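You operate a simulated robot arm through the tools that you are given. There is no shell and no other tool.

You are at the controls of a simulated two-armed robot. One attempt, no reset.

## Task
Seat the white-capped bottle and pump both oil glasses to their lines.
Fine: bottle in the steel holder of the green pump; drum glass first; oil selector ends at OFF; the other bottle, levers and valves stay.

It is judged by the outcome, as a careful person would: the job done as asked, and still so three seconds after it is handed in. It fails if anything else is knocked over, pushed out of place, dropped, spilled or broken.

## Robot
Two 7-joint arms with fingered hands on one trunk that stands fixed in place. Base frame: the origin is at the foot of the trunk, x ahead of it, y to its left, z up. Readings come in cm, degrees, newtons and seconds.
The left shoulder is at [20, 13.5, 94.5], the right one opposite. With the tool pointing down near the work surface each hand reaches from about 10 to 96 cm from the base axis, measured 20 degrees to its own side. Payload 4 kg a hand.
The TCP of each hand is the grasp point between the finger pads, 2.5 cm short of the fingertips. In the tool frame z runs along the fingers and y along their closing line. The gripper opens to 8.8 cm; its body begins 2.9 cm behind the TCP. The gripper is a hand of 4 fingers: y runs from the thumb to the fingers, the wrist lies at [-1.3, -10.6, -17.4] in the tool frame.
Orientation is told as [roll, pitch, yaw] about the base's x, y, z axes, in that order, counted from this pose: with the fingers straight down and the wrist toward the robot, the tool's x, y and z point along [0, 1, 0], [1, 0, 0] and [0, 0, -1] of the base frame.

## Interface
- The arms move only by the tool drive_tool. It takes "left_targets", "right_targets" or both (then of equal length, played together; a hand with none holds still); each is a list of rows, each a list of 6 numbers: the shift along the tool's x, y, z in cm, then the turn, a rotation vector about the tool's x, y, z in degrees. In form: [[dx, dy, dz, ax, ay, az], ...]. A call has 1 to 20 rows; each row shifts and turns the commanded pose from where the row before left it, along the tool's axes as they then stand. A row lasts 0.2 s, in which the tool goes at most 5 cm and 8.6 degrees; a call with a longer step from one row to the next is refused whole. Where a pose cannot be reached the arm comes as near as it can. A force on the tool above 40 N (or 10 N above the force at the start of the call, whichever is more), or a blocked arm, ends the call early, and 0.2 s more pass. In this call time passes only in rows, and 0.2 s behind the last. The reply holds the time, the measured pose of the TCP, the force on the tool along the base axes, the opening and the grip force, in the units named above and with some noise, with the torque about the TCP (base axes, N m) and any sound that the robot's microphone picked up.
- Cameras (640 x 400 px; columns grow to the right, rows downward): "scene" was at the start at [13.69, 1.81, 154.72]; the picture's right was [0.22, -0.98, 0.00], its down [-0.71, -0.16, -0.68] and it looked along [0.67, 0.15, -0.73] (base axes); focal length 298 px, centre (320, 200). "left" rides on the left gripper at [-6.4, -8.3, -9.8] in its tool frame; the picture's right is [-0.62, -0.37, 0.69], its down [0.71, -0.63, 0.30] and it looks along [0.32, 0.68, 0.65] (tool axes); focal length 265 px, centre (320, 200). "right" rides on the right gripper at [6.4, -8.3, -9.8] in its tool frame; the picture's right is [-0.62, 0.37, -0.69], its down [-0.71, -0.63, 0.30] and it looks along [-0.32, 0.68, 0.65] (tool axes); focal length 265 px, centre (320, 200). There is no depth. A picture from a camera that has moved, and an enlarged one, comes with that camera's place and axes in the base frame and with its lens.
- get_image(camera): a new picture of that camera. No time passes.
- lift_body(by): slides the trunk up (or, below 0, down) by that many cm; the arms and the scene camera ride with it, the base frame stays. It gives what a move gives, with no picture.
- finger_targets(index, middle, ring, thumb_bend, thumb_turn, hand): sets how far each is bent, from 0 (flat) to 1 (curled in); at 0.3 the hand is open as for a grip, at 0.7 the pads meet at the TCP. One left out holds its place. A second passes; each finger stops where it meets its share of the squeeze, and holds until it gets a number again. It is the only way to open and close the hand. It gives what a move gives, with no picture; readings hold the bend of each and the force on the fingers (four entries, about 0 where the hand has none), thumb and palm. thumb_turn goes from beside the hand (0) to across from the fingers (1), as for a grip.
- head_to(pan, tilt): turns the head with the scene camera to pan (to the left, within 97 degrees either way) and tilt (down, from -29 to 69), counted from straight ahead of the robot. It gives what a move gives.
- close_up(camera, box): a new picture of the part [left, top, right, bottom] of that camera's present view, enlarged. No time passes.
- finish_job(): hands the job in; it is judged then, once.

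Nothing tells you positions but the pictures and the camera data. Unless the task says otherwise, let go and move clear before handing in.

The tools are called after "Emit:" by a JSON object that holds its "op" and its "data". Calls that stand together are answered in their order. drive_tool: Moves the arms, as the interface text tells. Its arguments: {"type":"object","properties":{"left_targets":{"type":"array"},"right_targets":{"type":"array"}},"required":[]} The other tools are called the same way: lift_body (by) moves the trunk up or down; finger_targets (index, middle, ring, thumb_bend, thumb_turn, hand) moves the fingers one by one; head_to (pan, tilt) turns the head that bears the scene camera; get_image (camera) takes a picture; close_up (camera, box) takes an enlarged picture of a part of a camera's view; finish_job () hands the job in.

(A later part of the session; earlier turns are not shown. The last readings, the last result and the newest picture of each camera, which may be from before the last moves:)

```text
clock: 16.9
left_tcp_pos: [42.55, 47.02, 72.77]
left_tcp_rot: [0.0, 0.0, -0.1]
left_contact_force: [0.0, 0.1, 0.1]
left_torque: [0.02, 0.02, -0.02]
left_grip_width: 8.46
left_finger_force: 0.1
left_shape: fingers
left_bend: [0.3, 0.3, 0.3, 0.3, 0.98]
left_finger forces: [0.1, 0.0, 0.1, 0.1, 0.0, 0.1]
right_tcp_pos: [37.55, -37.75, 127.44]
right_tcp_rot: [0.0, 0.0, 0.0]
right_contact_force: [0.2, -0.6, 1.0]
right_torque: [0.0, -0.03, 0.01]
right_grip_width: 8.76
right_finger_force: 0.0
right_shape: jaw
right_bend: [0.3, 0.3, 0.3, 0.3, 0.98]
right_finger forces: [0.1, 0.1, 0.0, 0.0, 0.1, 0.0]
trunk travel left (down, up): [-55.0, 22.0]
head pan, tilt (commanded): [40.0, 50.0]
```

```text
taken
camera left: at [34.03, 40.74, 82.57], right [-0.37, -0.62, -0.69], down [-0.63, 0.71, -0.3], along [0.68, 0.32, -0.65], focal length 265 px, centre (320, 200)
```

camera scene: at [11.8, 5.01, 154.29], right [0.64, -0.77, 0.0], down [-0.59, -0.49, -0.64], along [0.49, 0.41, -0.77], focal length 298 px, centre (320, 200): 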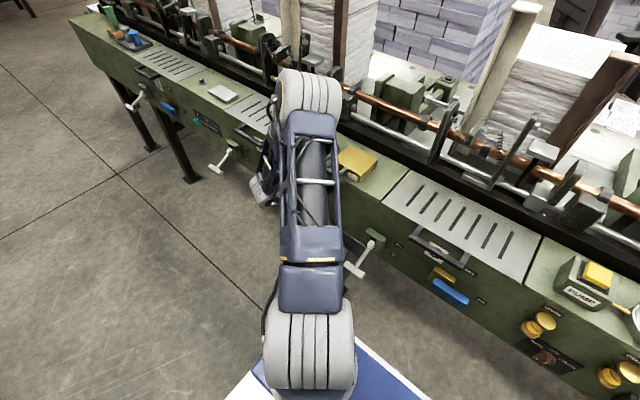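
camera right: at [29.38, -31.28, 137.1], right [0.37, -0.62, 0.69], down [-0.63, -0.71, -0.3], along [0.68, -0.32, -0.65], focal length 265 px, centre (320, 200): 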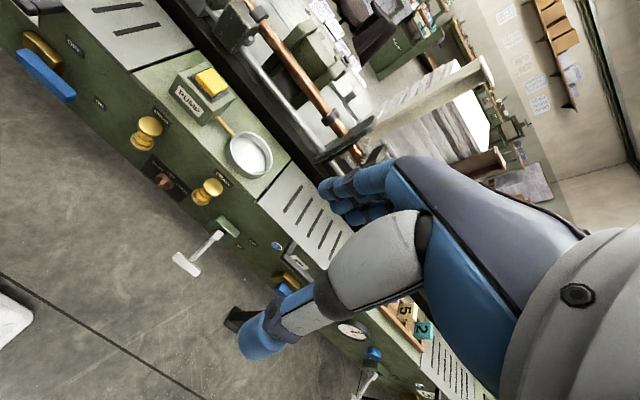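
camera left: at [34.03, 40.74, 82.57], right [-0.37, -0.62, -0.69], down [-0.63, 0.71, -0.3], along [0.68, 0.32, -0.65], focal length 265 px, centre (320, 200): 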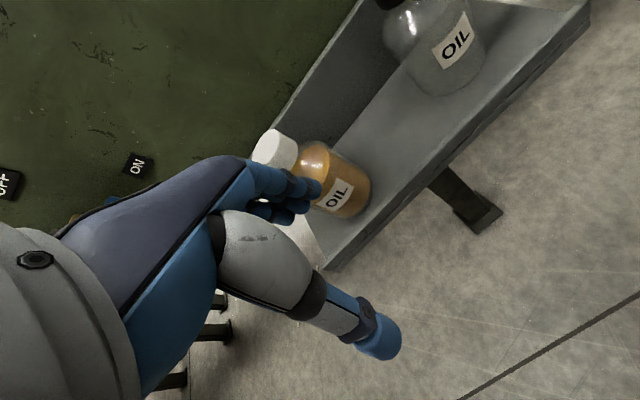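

Emit:
{"op": "close_up", "data": {"camera": "left", "box": [230, 110, 390, 210]}}

Emit:
{"op": "close_up", "data": {"camera": "left", "box": [350, 0, 510, 100]}}

```text
4.00 times, centred on (310, 160) of left
camera zoom: at [34.03, 40.74, 82.57], right [-0.37, -0.62, -0.69], down [-0.63, 0.71, -0.3], along [0.68, 0.32, -0.65], focal length 1062 px, centre (360, 360)
```

zoom: 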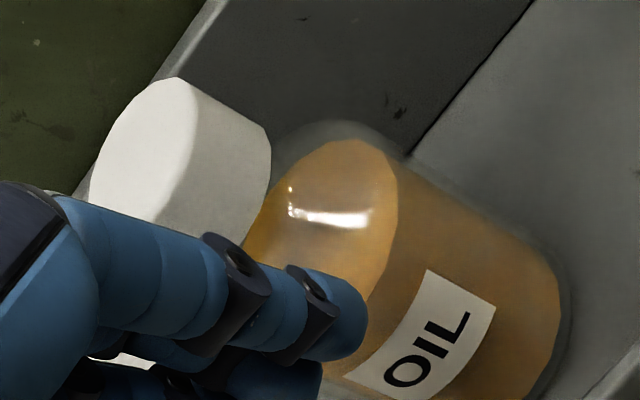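

```text
4.00 times, centred on (430, 50) of left
camera zoom: at [34.03, 40.74, 82.57], right [-0.37, -0.62, -0.69], down [-0.63, 0.71, -0.3], along [0.68, 0.32, -0.65], focal length 1062 px, centre (-120, 800)
```

zoom: 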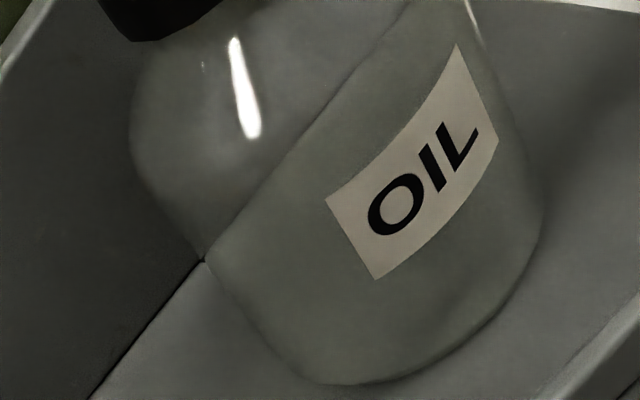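

The cap is about 2.5 cm tall with a domed shoulder below, so gripping the cap with finger pads at mid-cap height is right. I'll return above the cap at about (52.4, 46.9) with the hand part-closed and check centring.

Emit:
{"op": "drive_tool", "data": {"left_targets": [[0, 0, -4, 0, 0, 0], [0, 0, -4, 0, 0, 0], [0, 3, -0.3, 0, 0, 0], [0, 3.5, 0, 0, 0, 0], [0, 3.3, 0, 0, 0, 0]]}}

Emit:
{"op": "finger_targets", "data": {"hand": "left", "index": 0.42, "middle": 0.42, "ring": 0.42, "thumb_bend": 0.42}}

Emit:
{"op": "get_image", "data": {"camera": "left"}}

Emit:
{"op": "close_up", "data": {"camera": "left", "box": [230, 170, 470, 320]}}

```text
clock: 18.1
left_tcp_pos: [52.14, 46.95, 81.32]
left_tcp_rot: [0.0, -0.1, 0.0]
left_contact_force: [0.4, 0.5, 0.4]
left_torque: [-0.03, -0.02, 0.0]
left_grip_width: 8.46
left_finger_force: 0.1
left_shape: fingers
left_bend: [0.3, 0.3, 0.3, 0.3, 0.98]
left_finger forces: [0.1, 0.1, 0.1, 0.0, 0.0, 0.0]
right_tcp_pos: [37.66, -37.7, 127.25]
right_tcp_rot: [0.0, 0.0, -0.1]
right_contact_force: [-0.3, -0.8, -0.3]
right_torque: [-0.01, -0.02, -0.01]
right_grip_width: 8.77
right_finger_force: 0.1
right_shape: jaw
right_bend: [0.3, 0.3, 0.3, 0.3, 0.98]
right_finger forces: [0.0, 0.0, 0.0, 0.0, 0.1, 0.1]
trunk travel left (down, up): [-55.0, 22.0]
head pan, tilt (commanded): [40.0, 50.0]
```

```text
clock: 19.1
left_tcp_pos: [52.1, 46.99, 81.21]
left_tcp_rot: [0.0, 0.1, 0.1]
left_contact_force: [1.0, -0.1, -0.4]
left_torque: [0.0, 0.02, 0.03]
left_grip_width: 5.96
left_finger_force: 0.1
left_shape: fingers
left_bend: [0.42, 0.42, 0.42, 0.42, 0.99]
left_finger forces: [0.0, 0.1, 0.0, 0.0, 0.0, 0.0]
right_tcp_pos: [37.64, -37.7, 127.37]
right_tcp_rot: [-0.1, 0.0, 0.0]
right_contact_force: [0.6, 0.0, -0.9]
right_torque: [0.02, 0.02, -0.01]
right_grip_width: 8.78
right_finger_force: 0.1
right_shape: jaw
right_bend: [0.3, 0.3, 0.3, 0.3, 0.98]
right_finger forces: [0.1, 0.0, 0.1, 0.1, 0.0, 0.1]
trunk travel left (down, up): [-55.0, 22.0]
head pan, tilt (commanded): [40.0, 50.0]
```

```text
taken
camera left: at [43.7, 40.69, 91.01], right [-0.37, -0.62, -0.69], down [-0.63, 0.71, -0.3], along [0.68, 0.32, -0.65], focal length 265 px, centre (320, 200)
```

left: 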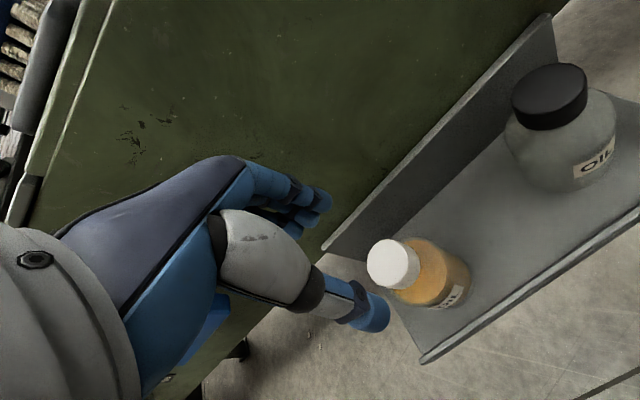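

```text
2.67 times, centred on (350, 245) of left
camera zoom: at [43.7, 40.69, 91.01], right [-0.37, -0.62, -0.69], down [-0.63, 0.71, -0.3], along [0.68, 0.32, -0.65], focal length 708 px, centre (240, 80)
```

zoom: 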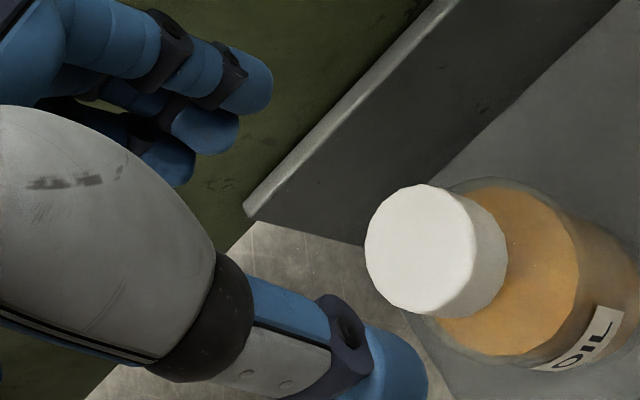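

Emit:
{"op": "drive_tool", "data": {"left_targets": [[0.1, 0.1, 2, 0, 0, 0], [0, 0, 2, 0, 0, 0], [0, 0, 2, 0, 0, 0], [0, 0, 1.9, 0, 0, 0]]}}

Emit:
{"op": "close_up", "data": {"camera": "left", "box": [230, 170, 470, 320]}}

```text
clock: 20.1
left_tcp_pos: [52.45, 47.11, 73.1]
left_tcp_rot: [0.0, 0.0, 0.1]
left_contact_force: [0.4, 0.4, -0.5]
left_torque: [0.0, -0.02, -0.01]
left_grip_width: 5.97
left_finger_force: 0.1
left_shape: fingers
left_bend: [0.42, 0.42, 0.42, 0.42, 0.99]
left_finger forces: [0.0, 0.0, 0.0, 0.1, 0.0, 0.0]
right_tcp_pos: [37.62, -37.69, 127.36]
right_tcp_rot: [0.0, 0.0, 0.0]
right_contact_force: [-0.6, -1.3, 0.2]
right_torque: [0.03, 0.0, 0.04]
right_grip_width: 8.77
right_finger_force: 0.1
right_shape: jaw
right_bend: [0.3, 0.3, 0.3, 0.3, 0.98]
right_finger forces: [0.0, 0.0, 0.1, 0.1, 0.0, 0.0]
trunk travel left (down, up): [-55.0, 22.0]
head pan, tilt (commanded): [40.0, 50.0]
```

```text
2.67 times, centred on (350, 245) of left
camera zoom: at [43.92, 40.76, 82.78], right [-0.37, -0.62, -0.69], down [-0.63, 0.71, -0.3], along [0.68, 0.32, -0.65], focal length 708 px, centre (240, 80)
```

zoom: 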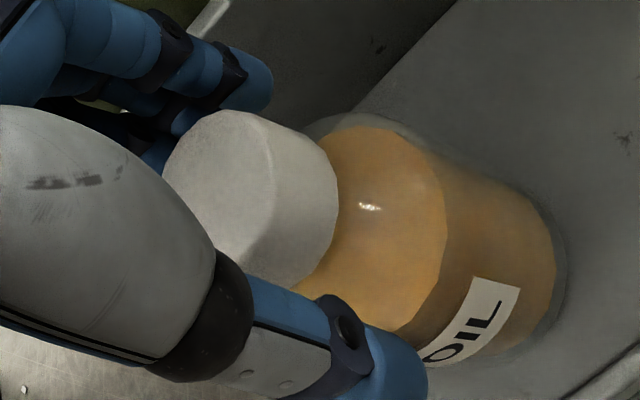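

Emit:
{"op": "drive_tool", "data": {"left_targets": [[0, -0.2, 0, 0, 0, 0]]}}

Emit:
{"op": "finger_targets", "data": {"hand": "left", "index": 0.52, "middle": 0.5, "ring": 0.52, "thumb_bend": 0.5}}

Emit:
{"op": "close_up", "data": {"camera": "left", "box": [230, 170, 470, 320]}}

```text
clock: 20.5
left_tcp_pos: [52.21, 47.15, 73.1]
left_tcp_rot: [0.0, 0.0, -0.1]
left_contact_force: [-0.2, -0.3, -0.2]
left_torque: [0.02, 0.04, 0.03]
left_grip_width: 5.96
left_finger_force: 0.0
left_shape: fingers
left_bend: [0.42, 0.42, 0.42, 0.42, 0.99]
left_finger forces: [0.0, 0.1, 0.0, 0.0, 0.1, 0.0]
right_tcp_pos: [37.76, -37.66, 127.42]
right_tcp_rot: [0.0, 0.0, 0.0]
right_contact_force: [-0.7, 0.5, 0.5]
right_torque: [0.01, 0.0, 0.03]
right_grip_width: 8.76
right_finger_force: 0.1
right_shape: jaw
right_bend: [0.3, 0.3, 0.3, 0.3, 0.98]
right_finger forces: [0.1, 0.0, 0.0, 0.0, 0.0, 0.0]
trunk travel left (down, up): [-55.0, 22.0]
head pan, tilt (commanded): [40.0, 50.0]
```

```text
clock: 21.5
left_tcp_pos: [52.12, 47.08, 72.99]
left_tcp_rot: [0.1, 0.1, 0.0]
left_contact_force: [0.5, 0.6, 0.4]
left_torque: [0.01, -0.04, -0.01]
left_grip_width: 4.0
left_finger_force: 0.4
left_shape: fingers
left_bend: [0.52, 0.5, 0.52, 0.5, 1.0]
left_finger forces: [0.1, 0.1, 0.1, 0.0, 0.0, 0.1]
right_tcp_pos: [37.63, -37.73, 127.34]
right_tcp_rot: [0.0, 0.0, -0.1]
right_contact_force: [-0.2, 0.1, -0.6]
right_torque: [0.02, 0.0, 0.0]
right_grip_width: 8.75
right_finger_force: 0.0
right_shape: jaw
right_bend: [0.3, 0.3, 0.3, 0.3, 0.98]
right_finger forces: [0.0, 0.0, 0.0, 0.1, 0.1, 0.0]
trunk travel left (down, up): [-55.0, 22.0]
head pan, tilt (commanded): [40.0, 50.0]
```

```text
2.67 times, centred on (350, 245) of left
camera zoom: at [43.78, 40.81, 82.76], right [-0.37, -0.62, -0.69], down [-0.63, 0.71, -0.3], along [0.68, 0.32, -0.65], focal length 708 px, centre (240, 80)
```

zoom: 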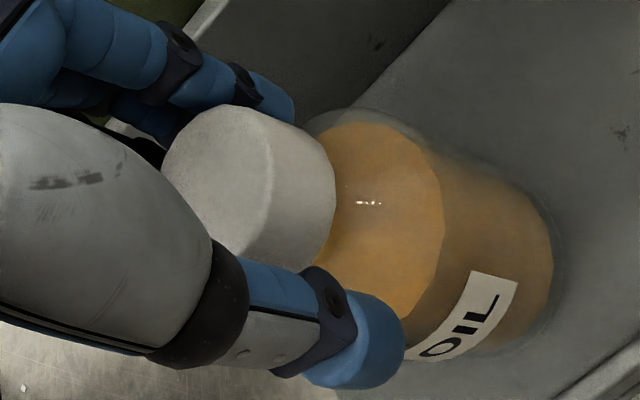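

Emit:
{"op": "finger_targets", "data": {"hand": "left", "index": 0.58, "middle": 0.55, "ring": 0.58, "thumb_bend": 0.55}}

Emit:
{"op": "close_up", "data": {"camera": "left", "box": [230, 170, 470, 320]}}

```text
clock: 22.5
left_tcp_pos: [52.18, 47.06, 73.03]
left_tcp_rot: [0.1, -0.1, 0.1]
left_contact_force: [0.9, 0.3, 0.1]
left_torque: [0.02, 0.0, 0.01]
left_grip_width: 2.97
left_finger_force: 0.3
left_shape: fingers
left_bend: [0.56, 0.55, 0.57, 0.55, 1.0]
left_finger forces: [0.3, 0.1, 0.1, 0.0, 0.1, 0.0]
right_tcp_pos: [37.61, -37.69, 127.33]
right_tcp_rot: [0.0, -0.1, 0.0]
right_contact_force: [-0.2, -0.2, 0.3]
right_torque: [0.0, -0.01, -0.01]
right_grip_width: 8.74
right_finger_force: 0.0
right_shape: jaw
right_bend: [0.3, 0.3, 0.3, 0.3, 0.98]
right_finger forces: [0.0, 0.0, 0.0, 0.0, 0.0, 0.0]
trunk travel left (down, up): [-55.0, 22.0]
head pan, tilt (commanded): [40.0, 50.0]
```

```text
2.67 times, centred on (350, 245) of left
camera zoom: at [43.78, 40.8, 82.76], right [-0.37, -0.62, -0.69], down [-0.63, 0.71, -0.3], along [0.68, 0.32, -0.65], focal length 708 px, centre (240, 80)
```

zoom: 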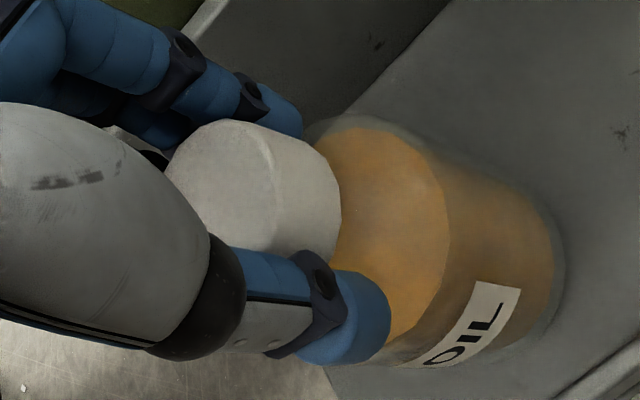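

Index and ring now touch evenly on both sides of the cap. Closing to a firm grip.

Emit:
{"op": "finger_targets", "data": {"hand": "left", "index": 0.66, "middle": 0.66, "ring": 0.66, "thumb_bend": 0.7}}

Emit:
{"op": "close_up", "data": {"camera": "left", "box": [230, 170, 470, 320]}}

```text
clock: 23.5
left_tcp_pos: [52.2, 47.15, 72.94]
left_tcp_rot: [0.0, 0.0, 0.0]
left_contact_force: [0.7, 1.2, 0.7]
left_torque: [0.02, 0.02, -0.01]
left_grip_width: 2.45
left_finger_force: 10.5
left_shape: fingers
left_bend: [0.59, 0.6, 0.66, 0.59, 1.0]
left_finger forces: [5.4, 5.0, 0.2, 0.0, 9.6, 0.0]
right_tcp_pos: [37.61, -37.65, 127.24]
right_tcp_rot: [0.0, 0.0, 0.0]
right_contact_force: [-0.4, 0.6, 0.4]
right_torque: [0.0, -0.01, -0.01]
right_grip_width: 8.76
right_finger_force: 0.1
right_shape: jaw
right_bend: [0.3, 0.3, 0.3, 0.3, 0.98]
right_finger forces: [0.0, 0.0, 0.0, 0.1, 0.0, 0.0]
trunk travel left (down, up): [-55.0, 22.0]
head pan, tilt (commanded): [40.0, 50.0]
```

```text
2.67 times, centred on (350, 245) of left
camera zoom: at [43.78, 40.8, 82.76], right [-0.37, -0.62, -0.69], down [-0.63, 0.71, -0.3], along [0.68, 0.32, -0.65], focal length 708 px, centre (240, 80)
```

zoom: 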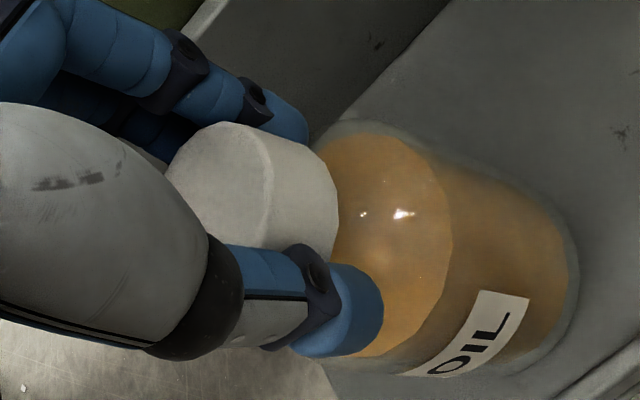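

It is a steady tripod grip of index, middle and thumb. I'll firm it up, keep the ring finger back, and test lift by a centimetre.

Emit:
{"op": "finger_targets", "data": {"hand": "left", "index": 0.74, "middle": 0.74, "ring": 0.62, "thumb_bend": 0.76}}

Emit:
{"op": "drive_tool", "data": {"left_targets": [[0, 0, -0.3, 0, 0, 0], [0, 0, -0.4, 0, 0, 0], [0, 0, -0.5, 0, 0, 0]]}}

Emit:
{"op": "close_up", "data": {"camera": "left", "box": [230, 170, 470, 320]}}

```text
clock: 24.5
left_tcp_pos: [52.11, 47.13, 72.99]
left_tcp_rot: [-0.1, 0.0, 0.0]
left_contact_force: [0.2, -0.4, 0.4]
left_torque: [0.04, 0.0, 0.0]
left_grip_width: 2.31
left_finger_force: 19.2
left_shape: fingers
left_bend: [0.71, 0.62, 0.62, 0.57, 1.0]
left_finger forces: [10.1, 13.0, 0.0, 0.0, 16.0, 0.0]
right_tcp_pos: [37.65, -37.72, 127.29]
right_tcp_rot: [0.0, 0.0, 0.0]
right_contact_force: [0.3, 0.0, 0.0]
right_torque: [-0.02, 0.02, 0.02]
right_grip_width: 8.76
right_finger_force: 0.1
right_shape: jaw
right_bend: [0.3, 0.3, 0.3, 0.3, 0.98]
right_finger forces: [0.0, 0.1, 0.0, 0.0, 0.0, 0.0]
trunk travel left (down, up): [-55.0, 22.0]
head pan, tilt (commanded): [40.0, 50.0]
```

```text
clock: 25.3
left_tcp_pos: [52.19, 47.06, 74.12]
left_tcp_rot: [0.1, 0.0, 0.1]
left_contact_force: [0.4, 0.5, -1.2]
left_torque: [0.03, 0.01, 0.02]
left_grip_width: 2.28
left_finger_force: 19.3
left_shape: fingers
left_bend: [0.72, 0.62, 0.62, 0.57, 1.0]
left_finger forces: [10.0, 12.4, 0.1, 0.0, 16.1, 0.0]
right_tcp_pos: [37.61, -37.64, 127.39]
right_tcp_rot: [0.0, 0.0, 0.0]
right_contact_force: [0.3, -0.2, -0.1]
right_torque: [-0.01, 0.01, -0.04]
right_grip_width: 8.75
right_finger_force: 0.1
right_shape: jaw
right_bend: [0.3, 0.3, 0.3, 0.3, 0.98]
right_finger forces: [0.0, 0.0, 0.0, 0.1, 0.0, 0.0]
trunk travel left (down, up): [-55.0, 22.0]
head pan, tilt (commanded): [40.0, 50.0]
```

```text
2.67 times, centred on (350, 245) of left
camera zoom: at [43.82, 40.74, 84.01], right [-0.37, -0.62, -0.69], down [-0.63, 0.71, -0.3], along [0.68, 0.32, -0.65], focal length 708 px, centre (240, 80)
```

zoom: 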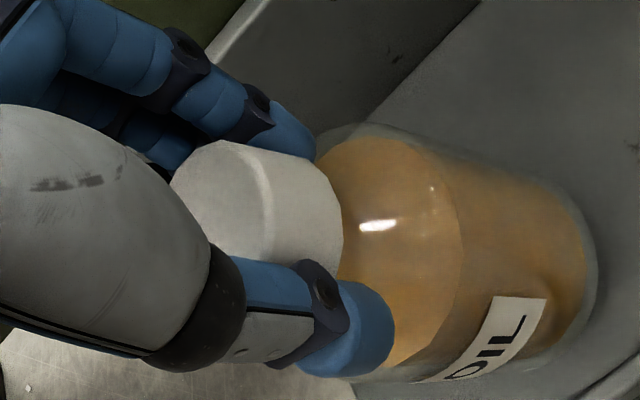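

The bottle came up cleanly with the hand, leaning a few degrees. I'll raise it slowly while drawing it back from the machine, and move the right arm farther aside.

Emit:
{"op": "drive_tool", "data": {"left_targets": [[0, -0.6, -1.5, 0, 0, 0], [0, -0.8, -2.5, 0, 0, 0], [0, -0.8, -2.5, 0, 0, 0], [0, -0.8, -2.5, 0, 0, 0], [0, -0.8, -2.5, 0, 0, 0], [0, -0.8, -2.5, 0, 0, 0], [0, -0.8, -2.5, 0, 0, 0], [0, -0.6, -2.5, 0, 0, 0], [0, 0, -2.5, 0, 0, 0], [0, 0, -2.5, 0, 0, 0], [0, 0, -2.5, 0, 0, 0], [0, 0, -2.5, 0, 0, 0], [0, 0, -2.5, 0, 0, 0], [0, 0, -1.5, 0, 0, 0]], "right_targets": [[-1, 0, 0, 0, 0, 0], [-1.2, 0, 0, 0, 0, 0], [-1.2, 0, 0, 0, 0, 0], [-1.2, 0, 0, 0, 0, 0], [-1.2, 0, 0, 0, 0, 0], [-1.2, 0, 0, 0, 0, 0], [-1.2, 0, 0, 0, 0, 0], [-1.2, 0, 0, 0, 0, 0], [-1.2, 0, 0, 0, 0, 0], [-1.2, 0, 0, 0, 0, 0], [-1.2, 0, 0, 0, 0, 0], [-1.2, 0, 0, 0, 0, 0], [-1.2, 0, 0, 0, 0, 0], [-0.6, 0, 0, 0, 0, 0]]}}

Emit:
{"op": "get_image", "data": {"camera": "left"}}

Emit:
{"op": "get_image", "data": {"camera": "scene"}}

```text
clock: 28.3
left_tcp_pos: [45.98, 47.0, 107.15]
left_tcp_rot: [-0.1, 0.0, 0.0]
left_contact_force: [1.4, 0.0, -1.4]
left_torque: [0.0, -0.02, 0.01]
left_grip_width: 2.26
left_finger_force: 20.1
left_shape: fingers
left_bend: [0.72, 0.62, 0.62, 0.57, 1.0]
left_finger forces: [10.2, 13.3, 0.0, 0.0, 16.0, 0.1]
right_tcp_pos: [37.7, -53.71, 127.2]
right_tcp_rot: [0.0, 0.0, 0.0]
right_contact_force: [0.1, 0.4, -0.1]
right_torque: [0.01, -0.03, -0.02]
right_grip_width: 8.74
right_finger_force: 0.1
right_shape: jaw
right_bend: [0.3, 0.3, 0.3, 0.3, 0.98]
right_finger forces: [0.0, 0.1, 0.0, 0.1, 0.1, 0.1]
trunk travel left (down, up): [-55.0, 22.0]
head pan, tilt (commanded): [40.0, 50.0]
```

```text
taken
camera left: at [37.63, 40.76, 116.98], right [-0.37, -0.62, -0.69], down [-0.63, 0.71, -0.3], along [0.68, 0.33, -0.65], focal length 265 px, centre (320, 200)
```

left: 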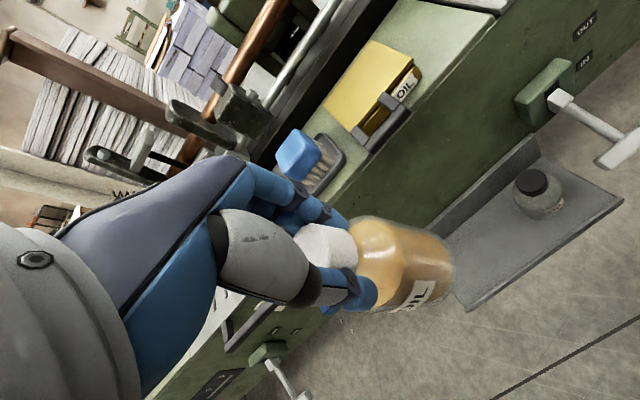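

```text
taken
camera scene: at [11.81, 5.03, 154.28], right [0.64, -0.77, 0.0], down [-0.59, -0.49, -0.64], along [0.49, 0.41, -0.77], focal length 298 px, centre (320, 200)
```

scene: 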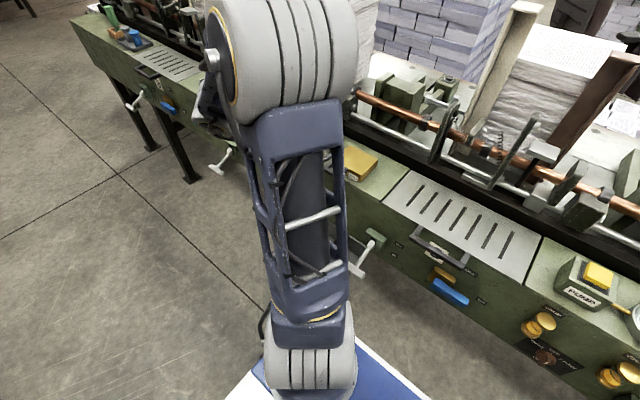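

The grip is stable and the bottle is clear of everything. I'll carry it across in front of the machine toward the right, rising slightly.

Emit:
{"op": "drive_tool", "data": {"left_targets": [[-1, 0, -0.4, 0, 0, 0], [-2, 0.1, -0.4, 0, 0, 0], [-2.5, 0.1, -0.4, 0, 0, 0], [-2.8, 0.1, -0.4, 0, 0, 0], [-2.8, 0.1, -0.4, 0, 0, 0], [-2.8, 0.1, -0.4, 0, 0, 0], [-2.8, 0.1, -0.4, 0, 0, 0], [-2.8, 0.1, -0.4, 0, 0, 0], [-2.8, 0.1, -0.4, 0, 0, 0], [-2.8, 0.1, -0.4, 0, 0, 0], [-2.8, 0.1, -0.4, 0, 0, 0], [-2.8, 0.1, -0.4, 0, 0, 0], [-2.8, 0.1, -0.4, 0, 0, 0], [-2.8, 0.1, -0.4, 0, 0, 0], [-2.8, 0.1, -0.4, 0, 0, 0], [-2.8, 0.1, -0.4, 0, 0, 0], [-2.5, 0.1, -0.3, 0, 0, 0], [-2, 0.1, 0, 0, 0, 0], [-1, 0, 0, 0, 0, 0]]}}

Emit:
{"op": "get_image", "data": {"camera": "left"}}

Emit:
{"op": "get_image", "data": {"camera": "scene"}}

```text
clock: 32.3
left_tcp_pos: [47.38, -1.65, 113.61]
left_tcp_rot: [-1.1, 1.7, -3.1]
left_contact_force: [-0.6, -0.7, -0.8]
left_torque: [-0.02, -0.04, -0.01]
left_grip_width: 2.24
left_finger_force: 19.5
left_shape: fingers
left_bend: [0.72, 0.62, 0.62, 0.57, 1.0]
left_finger forces: [10.4, 12.8, 0.1, 0.1, 15.5, 0.0]
left hand out of reach, approached as far as the arm can: row 12
right_tcp_pos: [37.66, -53.64, 127.2]
right_tcp_rot: [0.0, 0.0, -0.1]
right_contact_force: [1.2, 0.9, 0.0]
right_torque: [-0.01, -0.02, 0.0]
right_grip_width: 8.75
right_finger_force: 0.0
right_shape: jaw
right_bend: [0.3, 0.3, 0.3, 0.3, 0.98]
right_finger forces: [0.1, 0.1, 0.0, 0.0, 0.0, 0.1]
trunk travel left (down, up): [-55.0, 22.0]
head pan, tilt (commanded): [40.0, 50.0]
```

```text
taken
camera left: at [38.93, -7.34, 123.71], right [-0.42, -0.61, -0.67], down [-0.6, 0.74, -0.3], along [0.68, 0.28, -0.68], focal length 265 px, centre (320, 200)
```

left: 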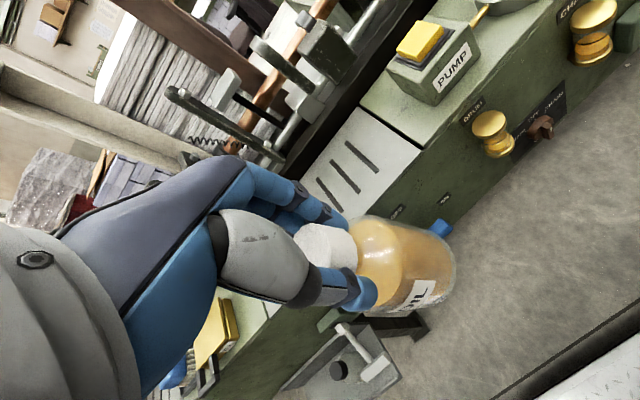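

```text
taken
camera scene: at [12.03, 4.72, 154.29], right [0.6, -0.8, 0.0], down [-0.61, -0.46, -0.64], along [0.51, 0.39, -0.77], focal length 298 px, centre (320, 200)
```

scene: 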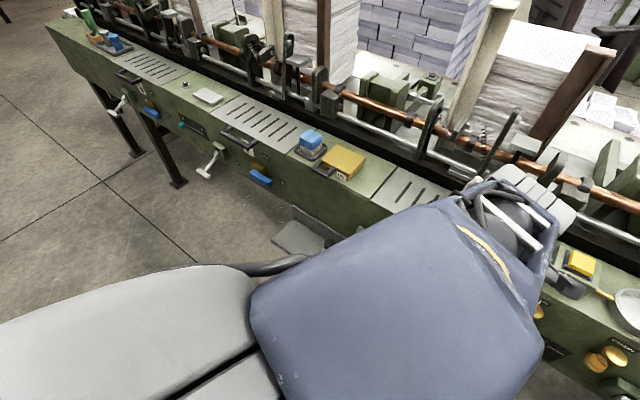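

The left arm reached a joint limit while crossing and seems to have nudged the head, so I'll turn the head right and yaw the hand with the wrist to the left for an easier crossing.

Emit:
{"op": "head_to", "data": {"pan": -20, "tilt": 48}}

Emit:
{"op": "drive_tool", "data": {"left_targets": [[0, 0, 0, 0, 0, 4], [0, 0, 0, 0, 0, 5], [0, 0, 0, 0, 0, 6], [0, 0, 0, 0, 0, 6], [0, 0, 0, 0, 0, 6], [0, 0, 0, 0, 0, 5]]}}

Emit:
{"op": "get_image", "data": {"camera": "scene"}}

Emit:
{"op": "get_image", "data": {"camera": "left"}}

```text
clock: 33.6
left_tcp_pos: [48.25, 0.22, 112.69]
left_tcp_rot: [-1.4, 3.5, 0.3]
left_contact_force: [0.5, -0.4, -0.7]
left_torque: [0.0, 0.02, 0.01]
left_grip_width: 2.27
left_finger_force: 19.7
left_shape: fingers
left_bend: [0.72, 0.62, 0.62, 0.57, 1.0]
left_finger forces: [10.5, 12.8, 0.0, 0.0, 15.5, 0.0]
right_tcp_pos: [37.56, -53.61, 127.18]
right_tcp_rot: [0.0, 0.0, 0.0]
right_contact_force: [-0.9, -0.1, 0.2]
right_torque: [0.0, -0.02, -0.03]
right_grip_width: 8.74
right_finger_force: 0.0
right_shape: jaw
right_bend: [0.3, 0.3, 0.3, 0.3, 0.98]
right_finger forces: [0.0, 0.0, 0.0, 0.0, 0.0, 0.0]
trunk travel left (down, up): [-55.0, 22.0]
head pan, tilt (commanded): [-20.0, 48.0]
```

```text
clock: 35.0
left_tcp_pos: [47.98, -0.29, 114.18]
left_tcp_rot: [0.0, 0.0, -32.1]
left_contact_force: [-0.1, 0.0, -0.8]
left_torque: [-0.02, -0.01, -0.03]
left_grip_width: 2.22
left_finger_force: 19.1
left_shape: fingers
left_bend: [0.72, 0.62, 0.62, 0.57, 1.0]
left_finger forces: [10.4, 12.6, 0.0, 0.0, 15.5, 0.1]
right_tcp_pos: [37.62, -53.57, 127.21]
right_tcp_rot: [-0.1, 0.0, 0.0]
right_contact_force: [0.1, -0.2, 0.1]
right_torque: [-0.03, 0.01, 0.05]
right_grip_width: 8.79
right_finger_force: 0.1
right_shape: jaw
right_bend: [0.3, 0.3, 0.3, 0.3, 0.98]
right_finger forces: [0.0, 0.0, 0.0, 0.0, 0.0, 0.0]
trunk travel left (down, up): [-55.0, 22.0]
head pan, tilt (commanded): [-20.0, 48.0]
```

```text
taken
camera scene: at [13.3, -2.65, 154.56], right [-0.34, -0.94, 0.0], down [-0.7, 0.25, -0.67], along [0.63, -0.23, -0.74], focal length 298 px, centre (320, 200)
```

scene: 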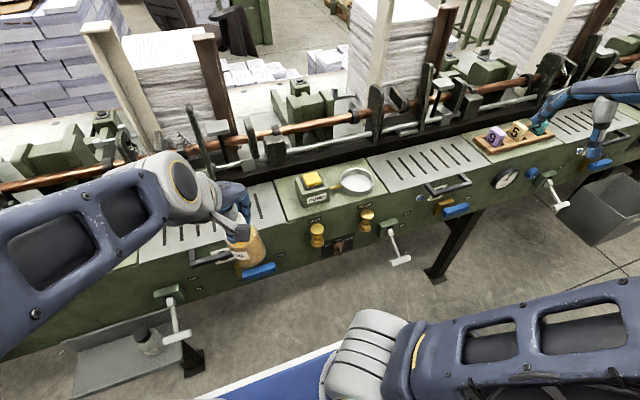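

```text
taken
camera left: at [37.53, -1.18, 124.03], right [-0.64, -0.33, -0.69], down [-0.15, 0.94, -0.3], along [0.75, -0.09, -0.65], focal length 265 px, centre (320, 200)
```

left: 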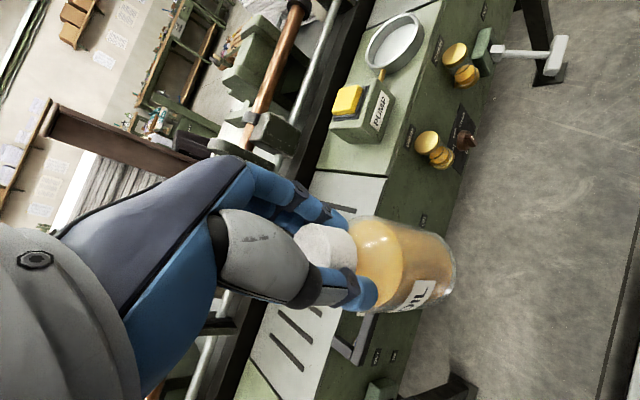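

The crossing is easy now, with the hand yawed −32° and the bottle upright and in view. I'll continue right to in front of the cup at y≈−33.

Emit:
{"op": "drive_tool", "data": {"left_targets": [[-1.27, 0.8, -0.2, 0, 0, 0], [-2.12, 1.33, -0.3, 0, 0, 0], [-2.54, 1.59, -0.3, 0, 0, 0], [-2.54, 1.59, -0.3, 0, 0, 0], [-2.54, 1.59, -0.3, 0, 0, 0], [-2.54, 1.59, -0.3, 0, 0, 0], [-2.54, 1.59, -0.3, 0, 0, 0], [-2.54, 1.59, -0.3, 0, 0, 0], [-2.54, 1.59, -0.3, 0, 0, 0], [-2.12, 1.33, 0, 0, 0, 0], [-1.27, 0.8, 0, 0, 0, 0]]}}

Emit:
{"op": "get_image", "data": {"camera": "scene"}}

Emit:
{"op": "get_image", "data": {"camera": "left"}}

```text
clock: 37.4
left_tcp_pos: [48.12, -29.03, 116.84]
left_tcp_rot: [0.1, 0.0, -31.9]
left_contact_force: [-0.2, 0.9, -1.1]
left_torque: [0.02, -0.02, 0.0]
left_grip_width: 2.21
left_finger_force: 20.1
left_shape: fingers
left_bend: [0.72, 0.62, 0.62, 0.57, 1.0]
left_finger forces: [10.4, 12.7, 0.0, 0.1, 15.5, 0.1]
right_tcp_pos: [37.58, -53.64, 127.23]
right_tcp_rot: [0.0, 0.0, 0.0]
right_contact_force: [-0.1, 0.1, -0.5]
right_torque: [-0.01, -0.02, 0.0]
right_grip_width: 8.76
right_finger_force: 0.1
right_shape: jaw
right_bend: [0.3, 0.3, 0.3, 0.3, 0.98]
right_finger forces: [0.1, 0.0, 0.1, 0.1, 0.0, 0.1]
trunk travel left (down, up): [-55.0, 22.0]
head pan, tilt (commanded): [-20.0, 48.0]
```

```text
taken
camera scene: at [13.3, -2.62, 154.56], right [-0.34, -0.94, 0.0], down [-0.7, 0.25, -0.67], along [0.63, -0.23, -0.74], focal length 298 px, centre (320, 200)
```

scene: 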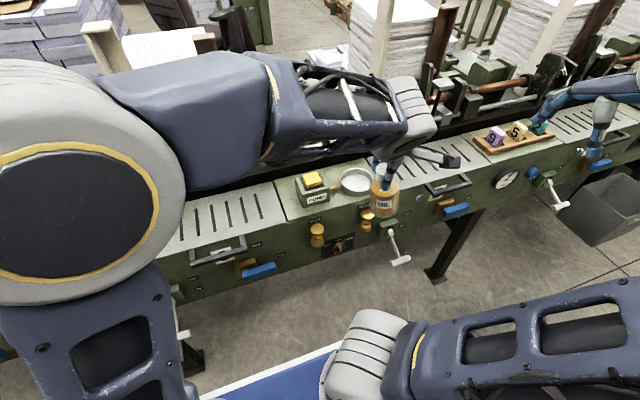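

```text
taken
camera left: at [37.58, -29.95, 126.69], right [-0.64, -0.33, -0.69], down [-0.16, 0.94, -0.3], along [0.75, -0.09, -0.65], focal length 265 px, centre (320, 200)
```

left: 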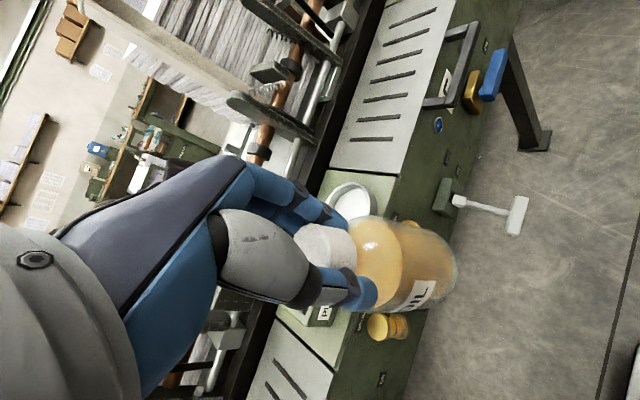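

The bottle is in front of the cup now and everything is clear. I'll zoom in on the held bottle to work out its lean relative to the hand.

Emit:
{"op": "close_up", "data": {"camera": "left", "box": [270, 180, 510, 330]}}

Emit:
{"op": "close_up", "data": {"camera": "scene", "box": [280, 140, 440, 240]}}

```text
2.67 times, centred on (390, 255) of left
camera zoom: at [37.58, -29.95, 126.69], right [-0.64, -0.33, -0.69], down [-0.16, 0.94, -0.3], along [0.75, -0.09, -0.65], focal length 708 px, centre (133, 53)
```

zoom: 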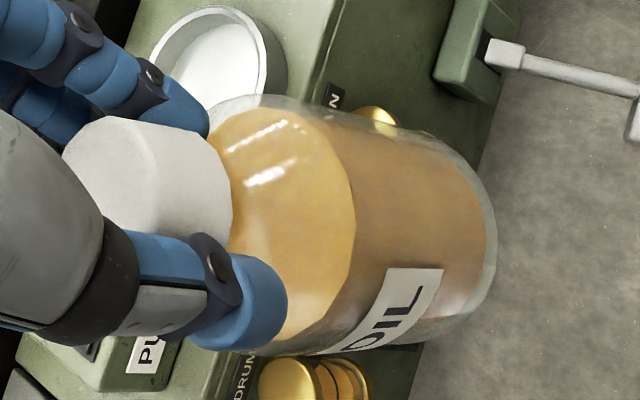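

```text
4.00 times, centred on (360, 190) of scene
camera zoom: at [13.3, -2.62, 154.56], right [-0.34, -0.94, 0.0], down [-0.7, 0.25, -0.67], along [0.63, -0.23, -0.74], focal length 1190 px, centre (160, 240)
```

zoom: 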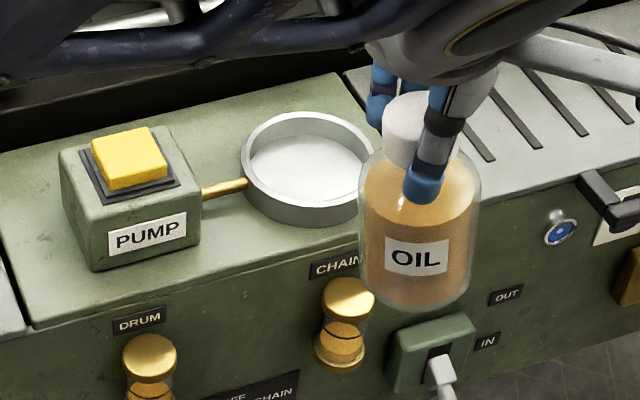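

The bottle leans about 8° in the grip. I'll tilt the hand by that amount in the opposite sense so the bottle hangs vertical, then check.

Emit:
{"op": "drive_tool", "data": {"left_targets": [[0, 0, 0, -0.9, 2.5, 0], [0, 0, 0, -0.9, 2.5, 0], [0, 0, 0, -0.8, 2.5, 0]]}}

Emit:
{"op": "close_up", "data": {"camera": "scene", "box": [280, 140, 440, 240]}}

Emit:
{"op": "close_up", "data": {"camera": "left", "box": [270, 180, 510, 330]}}

```text
clock: 38.2
left_tcp_pos: [48.07, -29.2, 116.86]
left_tcp_rot: [7.6, -2.6, -32.1]
left_contact_force: [1.0, 0.2, -1.3]
left_torque: [-0.02, 0.05, -0.03]
left_grip_width: 2.2
left_finger_force: 19.0
left_shape: fingers
left_bend: [0.72, 0.62, 0.62, 0.57, 1.0]
left_finger forces: [10.4, 12.6, 0.0, 0.0, 15.4, 0.0]
right_tcp_pos: [37.68, -53.72, 127.23]
right_tcp_rot: [0.0, 0.0, 0.0]
right_contact_force: [0.0, 0.3, 0.1]
right_torque: [0.03, -0.02, 0.01]
right_grip_width: 8.78
right_finger_force: 0.0
right_shape: jaw
right_bend: [0.3, 0.3, 0.3, 0.3, 0.98]
right_finger forces: [0.0, 0.1, 0.1, 0.0, 0.1, 0.0]
trunk travel left (down, up): [-55.0, 22.0]
head pan, tilt (commanded): [-20.0, 48.0]
```

```text
4.00 times, centred on (360, 190) of scene
camera zoom: at [13.31, -2.64, 154.56], right [-0.34, -0.94, 0.0], down [-0.7, 0.25, -0.67], along [0.63, -0.23, -0.74], focal length 1190 px, centre (160, 240)
```

zoom: 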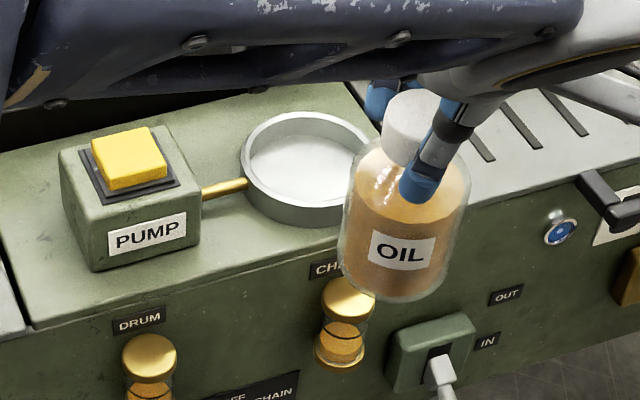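

```text
2.67 times, centred on (390, 255) of left
camera zoom: at [36.6, -30.86, 125.33], right [-0.56, -0.27, -0.78], down [-0.13, 0.96, -0.24], along [0.82, -0.03, -0.57], focal length 708 px, centre (133, 53)
```

zoom: 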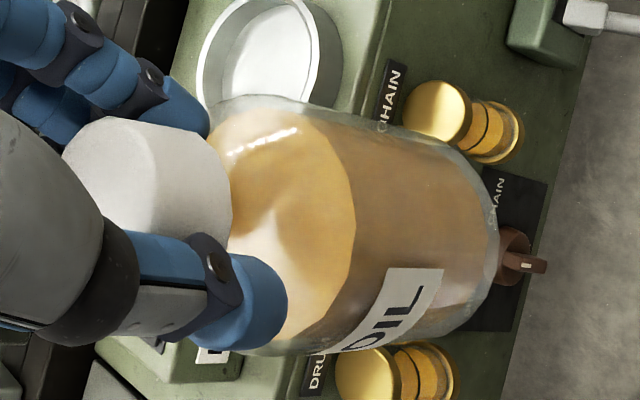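

The bottle hangs vertical now. The cup lies about (+17.5, −5.2) cm from the bottle according to both cameras, so I'll move it over the cup at this safe height.

Emit:
{"op": "drive_tool", "data": {"left_targets": [[0.4, 1.47, 0.12, 0, 0, 0], [0.81, 2.94, 0.24, 0, 0, 0], [0.81, 2.94, 0.24, 0, 0, 0], [0.81, 2.94, 0.24, 0, 0, 0], [0.81, 2.94, 0.24, 0, 0, 0], [0.81, 2.94, 0.24, 0, 0, 0], [0.4, 1.47, 0.12, 0, 0, 0]]}}

Emit:
{"op": "get_image", "data": {"camera": "scene"}}

Emit:
{"op": "close_up", "data": {"camera": "left", "box": [230, 150, 550, 350]}}

Emit:
{"op": "get_image", "data": {"camera": "right"}}

```text
clock: 39.8
left_tcp_pos: [65.6, -34.35, 116.77]
left_tcp_rot: [7.5, -2.6, -32.3]
left_contact_force: [-0.2, -0.9, -1.2]
left_torque: [-0.01, -0.01, 0.01]
left_grip_width: 2.2
left_finger_force: 19.6
left_shape: fingers
left_bend: [0.72, 0.63, 0.62, 0.57, 1.0]
left_finger forces: [10.4, 12.5, 0.0, 0.1, 15.5, 0.0]
right_tcp_pos: [37.59, -53.64, 127.17]
right_tcp_rot: [0.0, -0.1, 0.0]
right_contact_force: [-0.6, -0.8, 1.0]
right_torque: [0.0, 0.01, 0.0]
right_grip_width: 8.75
right_finger_force: 0.0
right_shape: jaw
right_bend: [0.3, 0.3, 0.3, 0.3, 0.98]
right_finger forces: [0.0, 0.1, 0.0, 0.0, 0.1, 0.0]
trunk travel left (down, up): [-55.0, 22.0]
head pan, tilt (commanded): [-20.0, 48.0]
```

```text
taken
camera scene: at [13.29, -2.64, 154.56], right [-0.34, -0.94, 0.0], down [-0.7, 0.25, -0.67], along [0.63, -0.23, -0.74], focal length 298 px, centre (320, 200)
```

scene: 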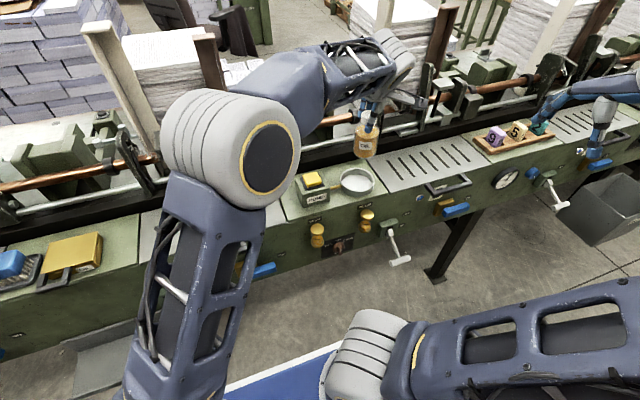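

```text
2.00 times, centred on (390, 250) of left
camera zoom: at [54.17, -36.11, 125.25], right [-0.56, -0.27, -0.78], down [-0.13, 0.96, -0.24], along [0.82, -0.03, -0.57], focal length 531 px, centre (180, 100)
```

zoom: 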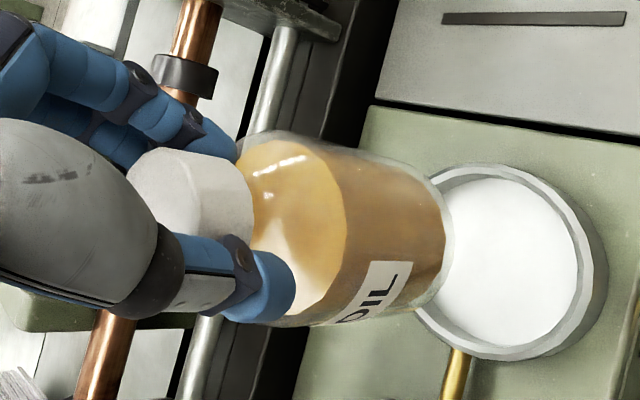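

```text
taken
camera right: at [29.33, -47.17, 136.98], right [0.37, -0.62, 0.69], down [-0.63, -0.71, -0.3], along [0.68, -0.32, -0.65], focal length 265 px, centre (320, 200)
```

right: 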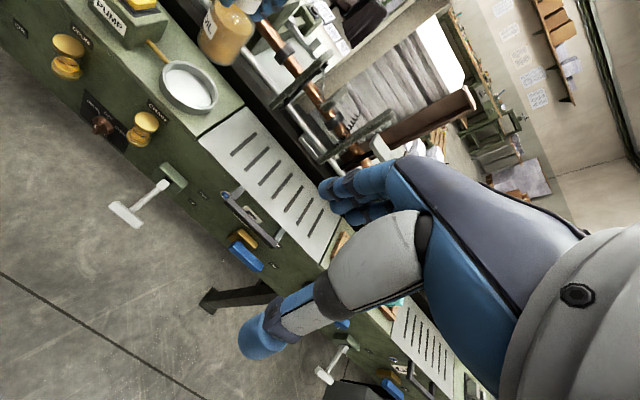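

The bottle now hovers above the cup. I'll zoom in to line it up precisely.

Emit:
{"op": "close_up", "data": {"camera": "scene", "box": [312, 110, 408, 210]}}

Emit:
{"op": "close_up", "data": {"camera": "right", "box": [120, 0, 280, 120]}}

```text
4.00 times, centred on (360, 160) of scene
camera zoom: at [13.29, -2.64, 154.56], right [-0.34, -0.94, 0.0], down [-0.7, 0.25, -0.67], along [0.63, -0.23, -0.74], focal length 1190 px, centre (160, 360)
```

zoom: 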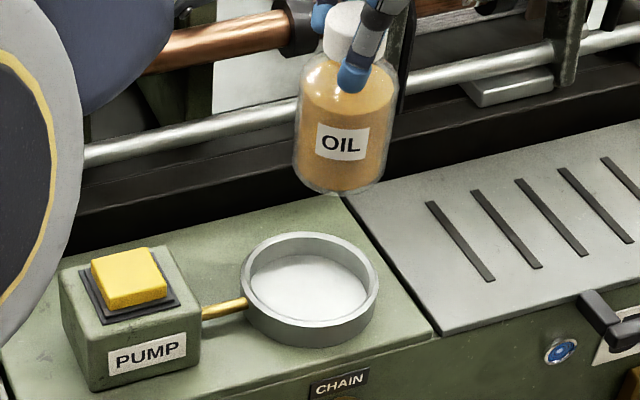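

```text
3.33 times, centred on (200, 60) of right
camera zoom: at [29.33, -47.17, 136.98], right [0.37, -0.62, 0.69], down [-0.63, -0.71, -0.3], along [0.68, -0.32, -0.65], focal length 885 px, centre (720, 667)
```

zoom: 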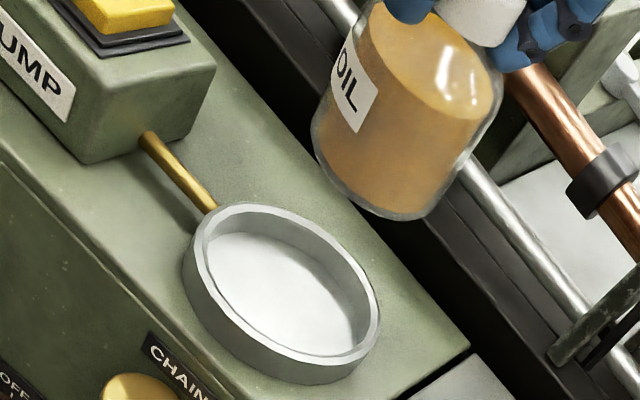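

The bottle base is at about (66.1, −33.95, 106.1) and the cup centre at (66.5, −33.4) with its rim at z≈96.2. I'll shift 0.5 cm and lower to just above the rim.

Emit:
{"op": "drive_tool", "data": {"left_targets": [[0.1, 0.0, 1.0, 0, 0, 0], [-0.1, -0.1, 2.2, 0, 0, 0], [-0.2, -0.1, 2.2, 0, 0, 0], [-0.2, -0.1, 2.2, 0, 0, 0], [-0.2, -0.05, 1.9, 0, 0, 0]]}}

Emit:
{"op": "close_up", "data": {"camera": "scene", "box": [312, 110, 408, 210]}}

Emit:
{"op": "close_up", "data": {"camera": "right", "box": [120, 0, 280, 120]}}

Emit:
{"op": "close_up", "data": {"camera": "left", "box": [230, 150, 550, 350]}}

```text
clock: 41.0
left_tcp_pos: [66.19, -34.22, 107.06]
left_tcp_rot: [7.5, -2.6, -32.2]
left_contact_force: [0.2, -0.1, -0.7]
left_torque: [-0.01, -0.01, 0.01]
left_grip_width: 2.22
left_finger_force: 18.9
left_shape: fingers
left_bend: [0.72, 0.63, 0.62, 0.57, 1.0]
left_finger forces: [10.3, 12.6, 0.1, 0.1, 15.3, 0.0]
right_tcp_pos: [37.65, -53.68, 127.18]
right_tcp_rot: [0.1, -0.1, 0.0]
right_contact_force: [0.2, 0.6, -0.7]
right_torque: [-0.04, -0.02, -0.01]
right_grip_width: 8.74
right_finger_force: 0.0
right_shape: jaw
right_bend: [0.3, 0.3, 0.3, 0.3, 0.98]
right_finger forces: [0.0, 0.1, 0.0, 0.0, 0.1, 0.0]
trunk travel left (down, up): [-55.0, 22.0]
head pan, tilt (commanded): [-20.0, 48.0]
```

```text
4.00 times, centred on (360, 160) of scene
camera zoom: at [13.3, -2.64, 154.56], right [-0.34, -0.94, 0.0], down [-0.7, 0.25, -0.67], along [0.63, -0.23, -0.74], focal length 1190 px, centre (160, 360)
```

zoom: 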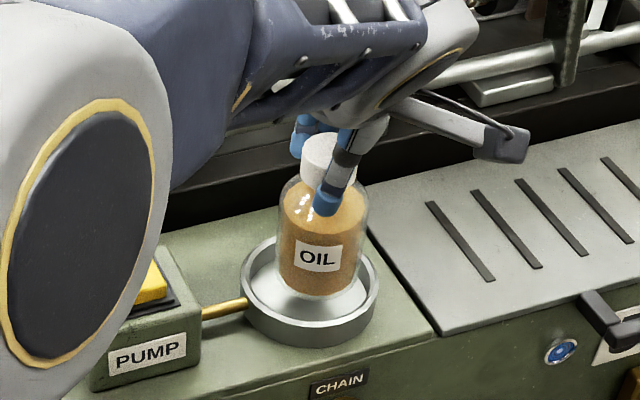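

```text
3.33 times, centred on (200, 60) of right
camera zoom: at [29.34, -47.17, 136.98], right [0.37, -0.62, 0.69], down [-0.63, -0.71, -0.3], along [0.68, -0.32, -0.65], focal length 885 px, centre (720, 667)
```

zoom: 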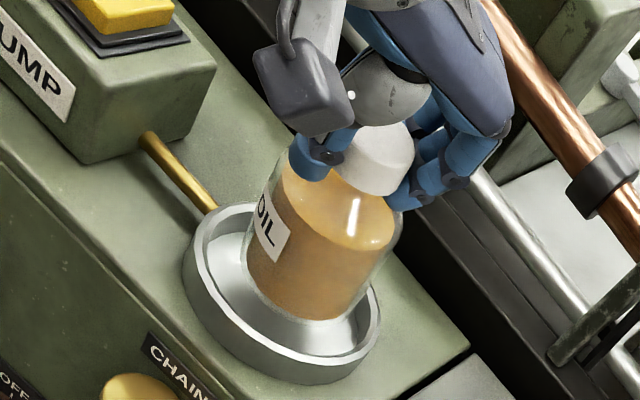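

```text
2.00 times, centred on (390, 250) of left
camera zoom: at [54.68, -35.81, 115.61], right [-0.56, -0.27, -0.78], down [-0.13, 0.96, -0.24], along [0.82, -0.03, -0.57], focal length 531 px, centre (180, 100)
```

zoom: 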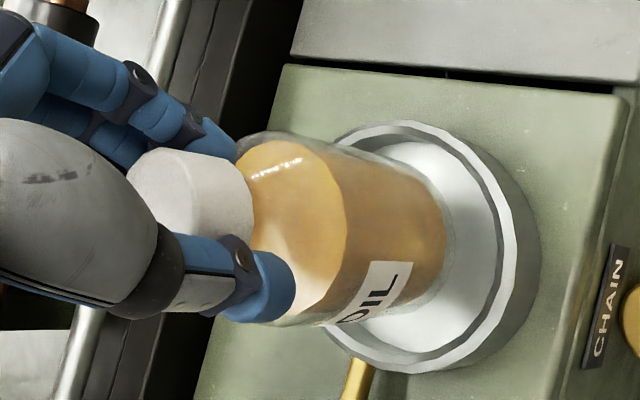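

The bottle is about 0.5 cm off centre in y and has just entered the rim level. I'll correct that and lower 3 cm more, checking force.

Emit:
{"op": "drive_tool", "data": {"left_targets": [[0.1, -0.1, 0.6, 0, 0, 0], [0, -0.08, 1.0, 0, 0, 0], [-0.1, -0.08, 1.4, 0, 0, 0]]}}

Emit:
{"op": "close_up", "data": {"camera": "scene", "box": [312, 110, 408, 210]}}

Emit:
{"op": "close_up", "data": {"camera": "right", "box": [120, 0, 280, 120]}}

```text
clock: 41.8
left_tcp_pos: [66.4, -33.64, 104.67]
left_tcp_rot: [7.3, -3.0, -32.2]
left_contact_force: [1.9, -1.6, 8.7]
left_torque: [0.05, 0.0, -0.05]
left_grip_width: 2.18
left_finger_force: 21.1
left_shape: fingers
left_bend: [0.72, 0.63, 0.62, 0.57, 1.0]
left_finger forces: [12.3, 15.4, 0.1, 0.0, 13.9, 0.1]
right_tcp_pos: [37.5, -53.67, 127.23]
right_tcp_rot: [0.0, 0.0, 0.0]
right_contact_force: [1.3, -0.2, 1.1]
right_torque: [0.03, -0.03, 0.01]
right_grip_width: 8.78
right_finger_force: 0.1
right_shape: jaw
right_bend: [0.3, 0.3, 0.3, 0.3, 0.98]
right_finger forces: [0.0, 0.0, 0.0, 0.0, 0.0, 0.1]
trunk travel left (down, up): [-55.0, 22.0]
head pan, tilt (commanded): [-20.0, 48.0]
```

```text
4.00 times, centred on (360, 160) of scene
camera zoom: at [13.3, -2.64, 154.58], right [-0.34, -0.94, 0.0], down [-0.7, 0.25, -0.67], along [0.63, -0.23, -0.74], focal length 1190 px, centre (160, 360)
```

zoom: 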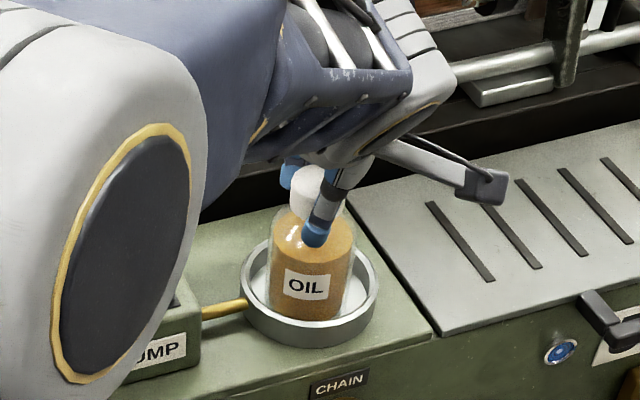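

```text
3.33 times, centred on (200, 60) of right
camera zoom: at [29.33, -47.17, 137.01], right [0.37, -0.62, 0.69], down [-0.63, -0.71, -0.3], along [0.68, -0.32, -0.65], focal length 885 px, centre (720, 667)
```

zoom: 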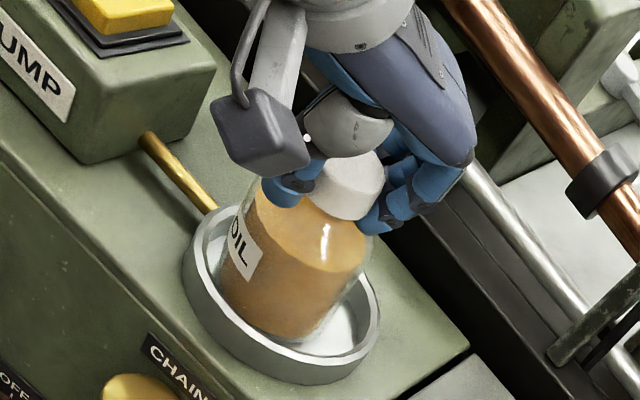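

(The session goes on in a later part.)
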